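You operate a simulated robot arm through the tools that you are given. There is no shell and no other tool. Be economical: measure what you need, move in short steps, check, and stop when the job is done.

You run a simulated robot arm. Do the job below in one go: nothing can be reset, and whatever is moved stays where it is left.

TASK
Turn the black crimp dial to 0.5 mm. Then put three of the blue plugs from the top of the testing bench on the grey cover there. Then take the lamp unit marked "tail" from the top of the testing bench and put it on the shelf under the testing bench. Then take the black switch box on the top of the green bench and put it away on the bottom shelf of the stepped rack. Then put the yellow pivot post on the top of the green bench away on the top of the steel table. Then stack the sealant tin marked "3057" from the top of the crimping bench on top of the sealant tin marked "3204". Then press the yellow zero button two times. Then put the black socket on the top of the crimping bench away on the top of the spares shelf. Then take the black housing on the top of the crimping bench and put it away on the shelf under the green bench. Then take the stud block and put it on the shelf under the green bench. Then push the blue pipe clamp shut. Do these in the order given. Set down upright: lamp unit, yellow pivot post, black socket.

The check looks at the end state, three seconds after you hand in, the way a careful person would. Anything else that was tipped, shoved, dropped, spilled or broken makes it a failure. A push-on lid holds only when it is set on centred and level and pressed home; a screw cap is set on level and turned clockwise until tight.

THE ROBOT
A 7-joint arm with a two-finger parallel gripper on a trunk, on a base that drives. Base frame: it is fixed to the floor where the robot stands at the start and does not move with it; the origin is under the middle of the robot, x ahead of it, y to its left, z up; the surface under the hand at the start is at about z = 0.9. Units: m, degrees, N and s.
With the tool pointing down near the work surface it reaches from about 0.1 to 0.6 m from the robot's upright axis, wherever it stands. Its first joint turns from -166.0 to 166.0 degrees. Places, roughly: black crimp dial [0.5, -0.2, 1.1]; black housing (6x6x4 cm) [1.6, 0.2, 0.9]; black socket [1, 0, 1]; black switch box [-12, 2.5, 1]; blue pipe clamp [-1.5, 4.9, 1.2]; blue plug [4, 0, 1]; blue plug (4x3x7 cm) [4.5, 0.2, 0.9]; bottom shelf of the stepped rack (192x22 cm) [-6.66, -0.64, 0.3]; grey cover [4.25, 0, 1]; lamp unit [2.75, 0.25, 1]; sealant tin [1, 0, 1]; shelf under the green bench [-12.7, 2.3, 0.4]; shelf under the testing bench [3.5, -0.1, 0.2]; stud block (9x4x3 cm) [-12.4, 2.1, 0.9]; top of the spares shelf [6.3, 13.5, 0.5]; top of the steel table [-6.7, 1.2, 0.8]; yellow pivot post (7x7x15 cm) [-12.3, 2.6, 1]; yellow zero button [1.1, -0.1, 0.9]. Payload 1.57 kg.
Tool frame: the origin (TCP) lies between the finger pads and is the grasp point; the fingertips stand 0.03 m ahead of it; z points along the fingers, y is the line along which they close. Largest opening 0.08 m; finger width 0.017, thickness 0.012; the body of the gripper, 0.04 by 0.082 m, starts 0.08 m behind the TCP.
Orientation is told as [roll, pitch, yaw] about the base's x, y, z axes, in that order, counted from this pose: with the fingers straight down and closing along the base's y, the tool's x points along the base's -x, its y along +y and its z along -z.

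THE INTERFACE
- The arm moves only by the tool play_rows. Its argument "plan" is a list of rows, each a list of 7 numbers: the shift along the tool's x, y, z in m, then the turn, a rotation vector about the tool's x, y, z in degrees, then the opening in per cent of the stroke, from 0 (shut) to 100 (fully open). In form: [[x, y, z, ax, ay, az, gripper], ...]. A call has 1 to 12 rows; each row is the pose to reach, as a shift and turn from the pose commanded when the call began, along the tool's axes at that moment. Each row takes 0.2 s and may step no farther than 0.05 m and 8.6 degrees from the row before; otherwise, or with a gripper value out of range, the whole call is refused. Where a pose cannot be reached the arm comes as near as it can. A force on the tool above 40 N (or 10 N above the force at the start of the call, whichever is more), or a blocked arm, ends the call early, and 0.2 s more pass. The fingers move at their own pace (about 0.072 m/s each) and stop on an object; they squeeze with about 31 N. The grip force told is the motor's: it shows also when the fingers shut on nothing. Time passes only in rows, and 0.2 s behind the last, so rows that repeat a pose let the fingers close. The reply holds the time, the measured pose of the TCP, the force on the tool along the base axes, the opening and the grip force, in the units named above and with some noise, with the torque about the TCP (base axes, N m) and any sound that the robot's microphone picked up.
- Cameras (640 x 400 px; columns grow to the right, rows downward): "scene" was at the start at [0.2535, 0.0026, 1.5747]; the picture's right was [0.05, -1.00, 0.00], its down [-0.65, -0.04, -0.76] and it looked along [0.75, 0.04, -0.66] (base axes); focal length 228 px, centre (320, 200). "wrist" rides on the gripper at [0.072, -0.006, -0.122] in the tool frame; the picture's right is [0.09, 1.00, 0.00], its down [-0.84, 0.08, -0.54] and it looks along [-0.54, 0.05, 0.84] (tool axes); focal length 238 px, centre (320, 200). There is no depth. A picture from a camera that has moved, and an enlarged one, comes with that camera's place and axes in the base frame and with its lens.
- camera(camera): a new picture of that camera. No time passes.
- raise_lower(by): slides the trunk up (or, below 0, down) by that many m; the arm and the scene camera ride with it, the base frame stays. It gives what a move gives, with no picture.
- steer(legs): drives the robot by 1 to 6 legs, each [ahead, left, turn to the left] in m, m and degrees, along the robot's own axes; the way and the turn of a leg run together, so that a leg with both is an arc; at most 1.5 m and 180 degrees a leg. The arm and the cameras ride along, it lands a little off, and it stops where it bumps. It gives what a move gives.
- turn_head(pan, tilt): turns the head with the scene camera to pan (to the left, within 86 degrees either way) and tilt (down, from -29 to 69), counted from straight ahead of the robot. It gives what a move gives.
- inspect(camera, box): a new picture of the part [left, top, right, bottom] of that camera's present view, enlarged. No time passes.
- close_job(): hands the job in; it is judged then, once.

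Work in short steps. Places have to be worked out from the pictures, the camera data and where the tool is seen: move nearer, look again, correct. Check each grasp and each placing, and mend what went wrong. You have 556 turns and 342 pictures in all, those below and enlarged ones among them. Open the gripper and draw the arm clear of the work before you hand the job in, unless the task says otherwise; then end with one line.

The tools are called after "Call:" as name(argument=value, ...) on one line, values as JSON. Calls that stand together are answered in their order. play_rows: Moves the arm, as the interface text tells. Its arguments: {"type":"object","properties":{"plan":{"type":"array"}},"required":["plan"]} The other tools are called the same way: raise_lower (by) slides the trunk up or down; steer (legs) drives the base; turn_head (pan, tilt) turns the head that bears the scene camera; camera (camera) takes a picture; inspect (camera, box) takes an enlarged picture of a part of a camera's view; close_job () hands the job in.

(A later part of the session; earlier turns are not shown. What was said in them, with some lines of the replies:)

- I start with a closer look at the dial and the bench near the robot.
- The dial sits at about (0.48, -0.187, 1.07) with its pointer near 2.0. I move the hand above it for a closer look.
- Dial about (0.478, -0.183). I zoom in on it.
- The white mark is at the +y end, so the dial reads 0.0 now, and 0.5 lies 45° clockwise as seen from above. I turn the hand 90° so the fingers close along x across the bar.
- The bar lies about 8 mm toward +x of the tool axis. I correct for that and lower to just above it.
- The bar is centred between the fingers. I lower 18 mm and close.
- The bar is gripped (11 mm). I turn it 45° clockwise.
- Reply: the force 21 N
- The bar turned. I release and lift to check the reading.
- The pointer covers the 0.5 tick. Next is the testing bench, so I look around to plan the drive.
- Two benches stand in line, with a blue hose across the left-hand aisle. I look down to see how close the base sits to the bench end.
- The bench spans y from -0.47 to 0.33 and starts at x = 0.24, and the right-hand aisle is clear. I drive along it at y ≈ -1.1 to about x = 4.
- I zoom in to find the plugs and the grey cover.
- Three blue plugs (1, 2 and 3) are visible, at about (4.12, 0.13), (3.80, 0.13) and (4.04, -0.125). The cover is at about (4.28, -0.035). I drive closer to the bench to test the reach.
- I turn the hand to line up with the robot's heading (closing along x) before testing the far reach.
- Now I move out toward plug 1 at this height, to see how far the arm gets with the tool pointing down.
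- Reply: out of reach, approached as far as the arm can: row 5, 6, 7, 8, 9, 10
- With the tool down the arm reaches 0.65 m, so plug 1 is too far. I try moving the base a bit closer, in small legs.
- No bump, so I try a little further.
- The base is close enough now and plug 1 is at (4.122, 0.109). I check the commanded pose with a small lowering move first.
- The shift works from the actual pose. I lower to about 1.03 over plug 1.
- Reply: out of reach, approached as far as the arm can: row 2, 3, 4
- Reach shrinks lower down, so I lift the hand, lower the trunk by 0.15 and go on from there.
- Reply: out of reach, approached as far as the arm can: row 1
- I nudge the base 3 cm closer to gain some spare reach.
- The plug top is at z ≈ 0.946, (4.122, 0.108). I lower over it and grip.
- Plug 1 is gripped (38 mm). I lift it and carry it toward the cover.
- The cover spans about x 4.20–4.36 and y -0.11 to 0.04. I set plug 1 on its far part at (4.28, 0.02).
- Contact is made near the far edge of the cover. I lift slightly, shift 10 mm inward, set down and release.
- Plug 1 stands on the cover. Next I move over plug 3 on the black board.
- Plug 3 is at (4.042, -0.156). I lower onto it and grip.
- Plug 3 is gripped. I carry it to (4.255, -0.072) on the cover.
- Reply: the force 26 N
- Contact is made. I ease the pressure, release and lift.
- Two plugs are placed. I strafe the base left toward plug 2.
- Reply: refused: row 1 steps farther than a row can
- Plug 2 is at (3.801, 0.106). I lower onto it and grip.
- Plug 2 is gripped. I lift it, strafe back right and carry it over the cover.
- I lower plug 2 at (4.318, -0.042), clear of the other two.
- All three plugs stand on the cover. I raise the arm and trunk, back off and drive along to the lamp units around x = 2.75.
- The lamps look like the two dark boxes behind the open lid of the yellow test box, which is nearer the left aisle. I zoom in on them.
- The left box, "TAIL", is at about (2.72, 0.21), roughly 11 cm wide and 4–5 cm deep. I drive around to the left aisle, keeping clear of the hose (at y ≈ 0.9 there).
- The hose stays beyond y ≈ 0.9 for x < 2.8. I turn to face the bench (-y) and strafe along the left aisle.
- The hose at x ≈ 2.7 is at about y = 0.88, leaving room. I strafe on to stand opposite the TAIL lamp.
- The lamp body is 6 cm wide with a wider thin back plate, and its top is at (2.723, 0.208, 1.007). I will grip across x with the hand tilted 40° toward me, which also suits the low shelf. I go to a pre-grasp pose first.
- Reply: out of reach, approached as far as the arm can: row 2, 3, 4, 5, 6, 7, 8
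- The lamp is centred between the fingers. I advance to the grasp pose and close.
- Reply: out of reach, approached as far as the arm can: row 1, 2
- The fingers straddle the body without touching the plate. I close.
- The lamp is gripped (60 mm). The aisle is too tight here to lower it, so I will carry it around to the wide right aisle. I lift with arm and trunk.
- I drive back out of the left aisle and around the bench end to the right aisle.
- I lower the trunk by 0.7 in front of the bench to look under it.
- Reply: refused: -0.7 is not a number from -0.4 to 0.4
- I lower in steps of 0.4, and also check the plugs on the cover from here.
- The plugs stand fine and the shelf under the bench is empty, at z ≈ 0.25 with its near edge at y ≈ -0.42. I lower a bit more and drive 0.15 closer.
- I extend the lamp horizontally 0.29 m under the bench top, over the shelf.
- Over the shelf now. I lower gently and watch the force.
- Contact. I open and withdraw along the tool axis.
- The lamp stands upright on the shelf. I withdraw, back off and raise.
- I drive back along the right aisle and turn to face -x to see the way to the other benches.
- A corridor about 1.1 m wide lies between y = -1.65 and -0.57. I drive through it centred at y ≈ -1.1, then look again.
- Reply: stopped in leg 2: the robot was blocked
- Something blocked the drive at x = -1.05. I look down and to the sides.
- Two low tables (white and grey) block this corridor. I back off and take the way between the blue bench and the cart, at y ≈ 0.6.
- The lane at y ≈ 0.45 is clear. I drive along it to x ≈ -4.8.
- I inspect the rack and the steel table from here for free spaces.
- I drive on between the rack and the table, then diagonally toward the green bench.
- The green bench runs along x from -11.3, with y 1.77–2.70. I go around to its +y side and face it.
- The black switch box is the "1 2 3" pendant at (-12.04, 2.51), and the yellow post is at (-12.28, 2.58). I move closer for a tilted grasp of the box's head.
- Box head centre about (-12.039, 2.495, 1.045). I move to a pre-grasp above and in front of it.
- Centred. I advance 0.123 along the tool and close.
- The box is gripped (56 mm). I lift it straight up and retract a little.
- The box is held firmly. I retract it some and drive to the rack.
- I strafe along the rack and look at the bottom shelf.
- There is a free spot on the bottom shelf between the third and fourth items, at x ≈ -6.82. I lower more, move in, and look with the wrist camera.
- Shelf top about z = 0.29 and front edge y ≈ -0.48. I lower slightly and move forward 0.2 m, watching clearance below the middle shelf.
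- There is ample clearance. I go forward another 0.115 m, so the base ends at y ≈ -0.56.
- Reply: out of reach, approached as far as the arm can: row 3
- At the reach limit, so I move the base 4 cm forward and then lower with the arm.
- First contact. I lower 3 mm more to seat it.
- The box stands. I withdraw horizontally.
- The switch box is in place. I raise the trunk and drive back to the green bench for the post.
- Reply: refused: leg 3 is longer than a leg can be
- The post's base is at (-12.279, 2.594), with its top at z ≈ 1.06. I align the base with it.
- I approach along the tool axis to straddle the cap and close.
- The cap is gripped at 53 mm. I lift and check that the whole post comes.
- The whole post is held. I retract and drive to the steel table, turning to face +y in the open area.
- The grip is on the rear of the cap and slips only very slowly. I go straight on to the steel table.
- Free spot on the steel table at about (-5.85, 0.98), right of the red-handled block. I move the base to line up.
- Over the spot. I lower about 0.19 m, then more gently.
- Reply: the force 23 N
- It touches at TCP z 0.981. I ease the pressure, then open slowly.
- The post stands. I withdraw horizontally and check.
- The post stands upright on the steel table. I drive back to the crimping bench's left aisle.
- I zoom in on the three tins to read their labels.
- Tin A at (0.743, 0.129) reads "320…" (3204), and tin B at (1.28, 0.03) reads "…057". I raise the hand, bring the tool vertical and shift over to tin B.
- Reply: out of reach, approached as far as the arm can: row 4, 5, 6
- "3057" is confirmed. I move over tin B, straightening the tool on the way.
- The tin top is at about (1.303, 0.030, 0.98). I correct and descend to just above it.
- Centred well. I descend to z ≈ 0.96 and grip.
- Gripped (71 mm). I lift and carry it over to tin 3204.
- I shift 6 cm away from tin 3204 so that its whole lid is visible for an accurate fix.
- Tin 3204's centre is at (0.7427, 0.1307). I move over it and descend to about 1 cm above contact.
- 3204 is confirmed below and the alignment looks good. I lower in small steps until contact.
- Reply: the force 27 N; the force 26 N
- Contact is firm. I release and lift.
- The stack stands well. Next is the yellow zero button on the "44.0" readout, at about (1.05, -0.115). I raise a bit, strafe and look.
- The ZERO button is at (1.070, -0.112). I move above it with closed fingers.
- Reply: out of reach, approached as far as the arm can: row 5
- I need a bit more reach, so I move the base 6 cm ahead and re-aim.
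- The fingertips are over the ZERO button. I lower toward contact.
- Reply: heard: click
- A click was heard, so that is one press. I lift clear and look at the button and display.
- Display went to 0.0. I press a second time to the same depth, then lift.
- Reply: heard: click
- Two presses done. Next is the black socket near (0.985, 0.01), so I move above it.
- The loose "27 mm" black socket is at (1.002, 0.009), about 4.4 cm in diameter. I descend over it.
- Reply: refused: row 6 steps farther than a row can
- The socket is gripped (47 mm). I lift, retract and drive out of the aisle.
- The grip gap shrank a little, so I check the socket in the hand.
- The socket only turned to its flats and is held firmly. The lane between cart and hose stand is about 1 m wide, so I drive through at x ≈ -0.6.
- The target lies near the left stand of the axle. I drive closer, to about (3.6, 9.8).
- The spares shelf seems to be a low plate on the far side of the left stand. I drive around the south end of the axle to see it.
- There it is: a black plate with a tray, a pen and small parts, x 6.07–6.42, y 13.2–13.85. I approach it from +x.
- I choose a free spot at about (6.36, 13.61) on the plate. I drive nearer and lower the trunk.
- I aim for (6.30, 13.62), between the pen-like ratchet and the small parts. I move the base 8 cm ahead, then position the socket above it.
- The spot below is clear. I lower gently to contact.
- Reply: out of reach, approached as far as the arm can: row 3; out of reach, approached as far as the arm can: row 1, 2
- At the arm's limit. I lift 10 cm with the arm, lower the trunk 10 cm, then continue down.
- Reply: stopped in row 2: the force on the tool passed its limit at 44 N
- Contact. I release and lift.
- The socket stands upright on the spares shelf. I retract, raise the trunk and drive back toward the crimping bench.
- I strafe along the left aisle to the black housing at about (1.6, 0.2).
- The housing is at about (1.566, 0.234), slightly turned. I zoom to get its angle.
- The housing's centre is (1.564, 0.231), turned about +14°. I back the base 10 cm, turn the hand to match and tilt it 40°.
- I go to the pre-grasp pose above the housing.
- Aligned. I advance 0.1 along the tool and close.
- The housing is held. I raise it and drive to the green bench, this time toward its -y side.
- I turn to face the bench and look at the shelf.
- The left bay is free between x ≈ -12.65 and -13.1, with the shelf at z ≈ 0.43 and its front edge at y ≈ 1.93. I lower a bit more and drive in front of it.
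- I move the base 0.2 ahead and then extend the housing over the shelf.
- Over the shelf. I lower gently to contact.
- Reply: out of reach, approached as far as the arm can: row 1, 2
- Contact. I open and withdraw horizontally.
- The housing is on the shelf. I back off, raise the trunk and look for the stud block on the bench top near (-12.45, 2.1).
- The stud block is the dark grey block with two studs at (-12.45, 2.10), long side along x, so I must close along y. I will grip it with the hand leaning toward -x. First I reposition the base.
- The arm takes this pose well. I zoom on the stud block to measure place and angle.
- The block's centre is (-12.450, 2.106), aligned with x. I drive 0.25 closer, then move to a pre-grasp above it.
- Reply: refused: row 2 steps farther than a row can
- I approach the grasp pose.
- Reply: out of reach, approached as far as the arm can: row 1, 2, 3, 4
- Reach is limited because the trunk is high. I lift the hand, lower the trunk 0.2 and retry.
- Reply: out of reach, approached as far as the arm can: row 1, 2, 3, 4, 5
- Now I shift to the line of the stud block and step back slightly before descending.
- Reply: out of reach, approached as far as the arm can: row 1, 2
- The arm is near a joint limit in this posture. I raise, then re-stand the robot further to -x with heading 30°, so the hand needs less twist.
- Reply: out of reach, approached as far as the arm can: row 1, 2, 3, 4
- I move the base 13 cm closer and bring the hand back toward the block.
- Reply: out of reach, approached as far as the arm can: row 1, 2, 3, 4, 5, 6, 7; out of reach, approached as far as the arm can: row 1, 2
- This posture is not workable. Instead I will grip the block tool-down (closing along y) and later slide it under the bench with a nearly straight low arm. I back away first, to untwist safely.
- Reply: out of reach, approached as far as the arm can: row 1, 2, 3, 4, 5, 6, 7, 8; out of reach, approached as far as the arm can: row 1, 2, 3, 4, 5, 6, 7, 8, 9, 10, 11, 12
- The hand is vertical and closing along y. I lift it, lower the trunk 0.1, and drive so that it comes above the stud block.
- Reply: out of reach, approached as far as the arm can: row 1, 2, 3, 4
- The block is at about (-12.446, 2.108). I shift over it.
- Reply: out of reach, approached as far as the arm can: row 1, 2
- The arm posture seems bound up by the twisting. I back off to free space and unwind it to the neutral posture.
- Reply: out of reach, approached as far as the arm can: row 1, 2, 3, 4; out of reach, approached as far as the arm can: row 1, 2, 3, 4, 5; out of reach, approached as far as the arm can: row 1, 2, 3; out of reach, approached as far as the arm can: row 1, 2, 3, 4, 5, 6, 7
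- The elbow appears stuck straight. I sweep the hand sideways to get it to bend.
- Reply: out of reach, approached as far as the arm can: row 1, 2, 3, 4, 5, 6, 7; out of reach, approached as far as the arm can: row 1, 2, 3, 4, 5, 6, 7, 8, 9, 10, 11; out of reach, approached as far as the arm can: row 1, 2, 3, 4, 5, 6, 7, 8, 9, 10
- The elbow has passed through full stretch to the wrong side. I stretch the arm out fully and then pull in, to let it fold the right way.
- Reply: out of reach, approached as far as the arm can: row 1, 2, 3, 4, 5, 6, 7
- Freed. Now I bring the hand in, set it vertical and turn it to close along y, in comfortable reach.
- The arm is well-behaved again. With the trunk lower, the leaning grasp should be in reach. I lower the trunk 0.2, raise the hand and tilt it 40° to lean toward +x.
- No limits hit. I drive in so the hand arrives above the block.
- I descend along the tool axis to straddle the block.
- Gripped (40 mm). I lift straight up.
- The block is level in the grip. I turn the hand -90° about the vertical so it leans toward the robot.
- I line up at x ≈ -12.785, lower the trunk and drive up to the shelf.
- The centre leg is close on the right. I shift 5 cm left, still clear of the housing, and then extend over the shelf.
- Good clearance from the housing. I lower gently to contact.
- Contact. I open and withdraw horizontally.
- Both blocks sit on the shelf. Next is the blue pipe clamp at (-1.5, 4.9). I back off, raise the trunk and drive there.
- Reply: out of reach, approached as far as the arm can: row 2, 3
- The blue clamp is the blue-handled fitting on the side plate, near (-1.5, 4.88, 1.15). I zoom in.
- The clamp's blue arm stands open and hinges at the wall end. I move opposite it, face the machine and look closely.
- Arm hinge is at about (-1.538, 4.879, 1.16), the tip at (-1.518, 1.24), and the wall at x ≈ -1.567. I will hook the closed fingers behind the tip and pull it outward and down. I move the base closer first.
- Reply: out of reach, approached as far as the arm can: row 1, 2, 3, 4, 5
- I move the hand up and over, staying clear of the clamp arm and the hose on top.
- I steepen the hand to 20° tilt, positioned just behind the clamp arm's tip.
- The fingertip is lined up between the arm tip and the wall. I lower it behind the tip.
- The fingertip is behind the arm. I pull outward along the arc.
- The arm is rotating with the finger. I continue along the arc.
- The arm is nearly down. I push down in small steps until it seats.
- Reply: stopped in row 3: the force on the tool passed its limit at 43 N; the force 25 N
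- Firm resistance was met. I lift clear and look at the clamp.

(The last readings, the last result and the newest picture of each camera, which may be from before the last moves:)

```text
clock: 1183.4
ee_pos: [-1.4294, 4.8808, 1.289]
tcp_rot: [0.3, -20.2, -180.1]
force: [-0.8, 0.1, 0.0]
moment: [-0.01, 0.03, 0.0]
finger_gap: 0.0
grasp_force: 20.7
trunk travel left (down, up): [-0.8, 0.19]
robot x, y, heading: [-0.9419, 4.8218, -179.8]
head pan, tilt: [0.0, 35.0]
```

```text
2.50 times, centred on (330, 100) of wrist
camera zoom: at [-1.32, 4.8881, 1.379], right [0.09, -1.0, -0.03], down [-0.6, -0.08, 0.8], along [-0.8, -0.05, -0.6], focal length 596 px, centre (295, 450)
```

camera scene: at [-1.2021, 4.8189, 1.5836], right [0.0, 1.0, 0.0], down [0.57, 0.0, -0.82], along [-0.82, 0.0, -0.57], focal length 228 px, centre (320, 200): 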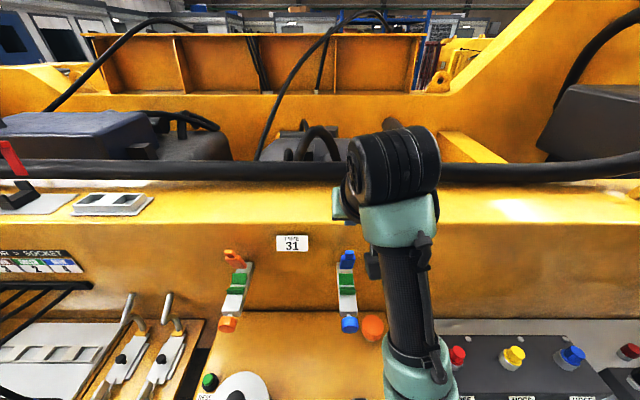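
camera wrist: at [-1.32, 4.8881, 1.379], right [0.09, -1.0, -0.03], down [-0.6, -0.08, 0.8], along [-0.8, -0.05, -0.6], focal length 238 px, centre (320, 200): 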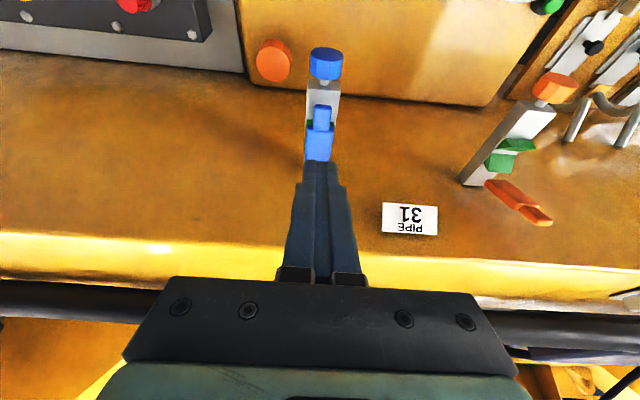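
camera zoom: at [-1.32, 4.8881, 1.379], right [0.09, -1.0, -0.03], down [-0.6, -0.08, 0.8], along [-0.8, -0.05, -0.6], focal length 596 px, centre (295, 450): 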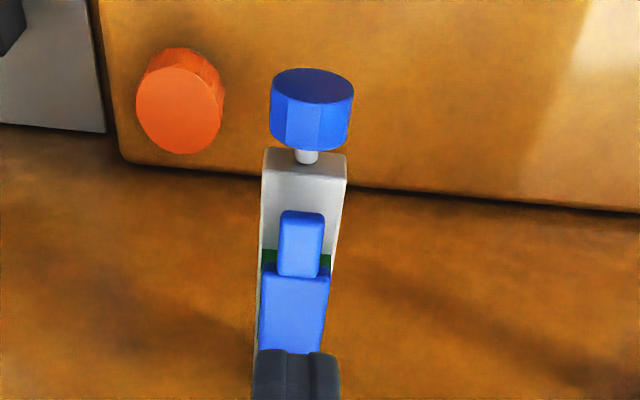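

The arm lies along the base. I retract the hand and check from the head camera.

Call:
play_rows(plan=[[0.03, 0, -0.03, 0, 0, 0, 0], [0.06, 0, -0.06, 0, 0, 0, 0], [0.09, 0, -0.08, 0, 0, 0, 0]])

Call:
steer(legs=[[-0.3, 0, 0]])

Call:
inspect(camera="scene", box=[280, 170, 400, 260])

```text
clock: 1184.2
ee_pos: [-1.3155, 4.88, 1.3322]
tcp_rot: [0.2, -20.3, -180.0]
force: [-0.6, -0.1, -0.8]
moment: [0.02, 0.02, 0.0]
finger_gap: 0.0001
grasp_force: 20.8
trunk travel left (down, up): [-0.8, 0.19]
robot x, y, heading: [-0.9422, 4.8246, -179.7]
head pan, tilt: [0.0, 35.0]
```

```text
clock: 1186.3
ee_pos: [-1.0168, 4.8809, 1.3313]
tcp_rot: [0.2, -20.3, -180.0]
force: [1.0, 0.4, -0.1]
moment: [-0.02, 0.01, -0.01]
finger_gap: 0.0
grasp_force: 21.6
trunk travel left (down, up): [-0.8, 0.19]
robot x, y, heading: [-0.6409, 4.8222, -180.0]
head pan, tilt: [0.0, 35.0]
```

```text
4.44 times, centred on (340, 215) of scene
camera zoom: at [-0.901, 4.82, 1.5837], right [0.0, 1.0, 0.0], down [0.57, 0.0, -0.82], along [-0.82, 0.0, -0.57], focal length 1014 px, centre (231, 133)
```

zoom: 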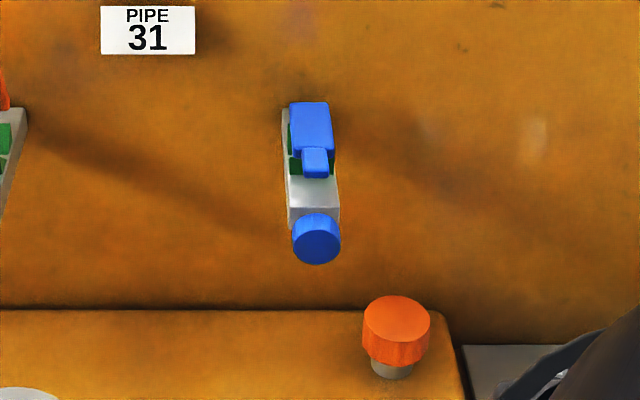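

I get a side view to judge whether it is fully closed.

Call:
steer(legs=[[0, 0.6, 0]])

Call:
turn_head(pan=-45, tilt=25)

Call:
camera(camera="scene")

```text
clock: 1189.7
ee_pos: [-1.0161, 4.2792, 1.3317]
tcp_rot: [0.2, -20.3, -179.8]
force: [0.4, -0.3, -0.6]
moment: [0.01, 0.03, -0.01]
finger_gap: 0.0
grasp_force: 21.4
trunk travel left (down, up): [-0.8, 0.19]
robot x, y, heading: [-0.6384, 4.2177, -179.7]
head pan, tilt: [0.0, 35.0]
```

```text
clock: 1190.8
ee_pos: [-1.0148, 4.2795, 1.3312]
tcp_rot: [0.2, -20.2, -179.9]
force: [-0.2, 0.5, -0.5]
moment: [0.0, 0.01, 0.0]
finger_gap: 0.0
grasp_force: 21.5
trunk travel left (down, up): [-0.8, 0.19]
robot x, y, heading: [-0.6368, 4.2253, -180.0]
head pan, tilt: [-45.0, 25.0]
```

```text
86 pictures are left
camera scene: at [-0.8764, 4.2841, 1.5994], right [0.7, 0.71, 0.0], down [0.3, -0.3, -0.91], along [-0.64, 0.64, -0.42], focal length 228 px, centre (320, 200)
```

scene: 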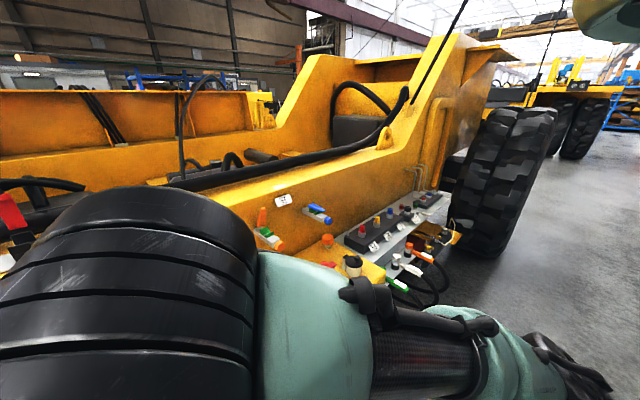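

Call:
inspect(camera="scene", box=[250, 190, 350, 255])

```text
6.15 times, centred on (300, 222) of scene
camera zoom: at [-0.8764, 4.2841, 1.5994], right [0.7, 0.71, 0.0], down [0.3, -0.3, -0.91], along [-0.64, 0.64, -0.42], focal length 1404 px, centre (443, 62)
```

zoom: 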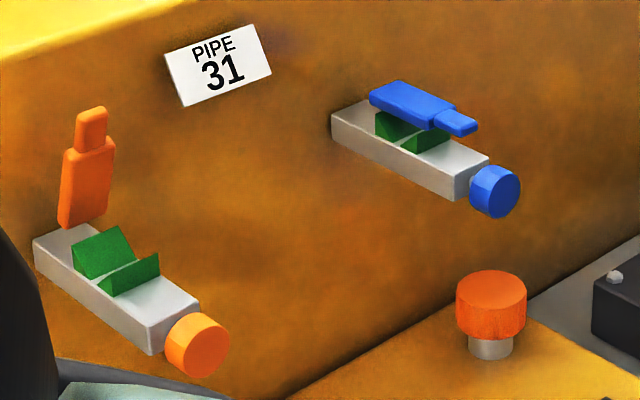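

The blue arm lies flat and parallel on the clamp base, so it is shut. I open the gripper with the arm clear of the work.

Call:
steer(legs=[[-0.15, 0, 0]])

Call:
play_rows(plan=[[0, 0, 0, 0, 0, 0, 50], [0, 0, 0, 0, 0, 0, 100], [0, 0, 0, 0, 0, 0, 100], [0, 0, 0, 0, 0, 0, 100]])

```text
clock: 1192.2
ee_pos: [-0.8672, 4.281, 1.3321]
tcp_rot: [0.3, -20.3, -179.8]
force: [-0.5, 0.2, -0.8]
moment: [0.01, 0.01, 0.01]
finger_gap: 0.0
grasp_force: 21.2
trunk travel left (down, up): [-0.8, 0.19]
robot x, y, heading: [-0.4941, 4.2254, -179.6]
head pan, tilt: [-45.0, 25.0]
```

```text
clock: 1193.2
ee_pos: [-0.8676, 4.2803, 1.3314]
tcp_rot: [0.2, -20.3, -179.8]
force: [0.6, -0.5, 0.0]
moment: [0.0, -0.03, 0.01]
finger_gap: 0.0804
grasp_force: 0.0
trunk travel left (down, up): [-0.8, 0.19]
robot x, y, heading: [-0.4905, 4.2211, -179.7]
head pan, tilt: [-45.0, 25.0]
```

All steps are done, the gripper is open and the arm is clear, so I hand in.

Call:
close_job()

```text
The job is handed in.
```

All eleven steps were done in the order given, each was checked by camera except the button presses (two clicks heard), and the job is handed in; on the way the base bumped a low grey table once, which looked in place afterwards.
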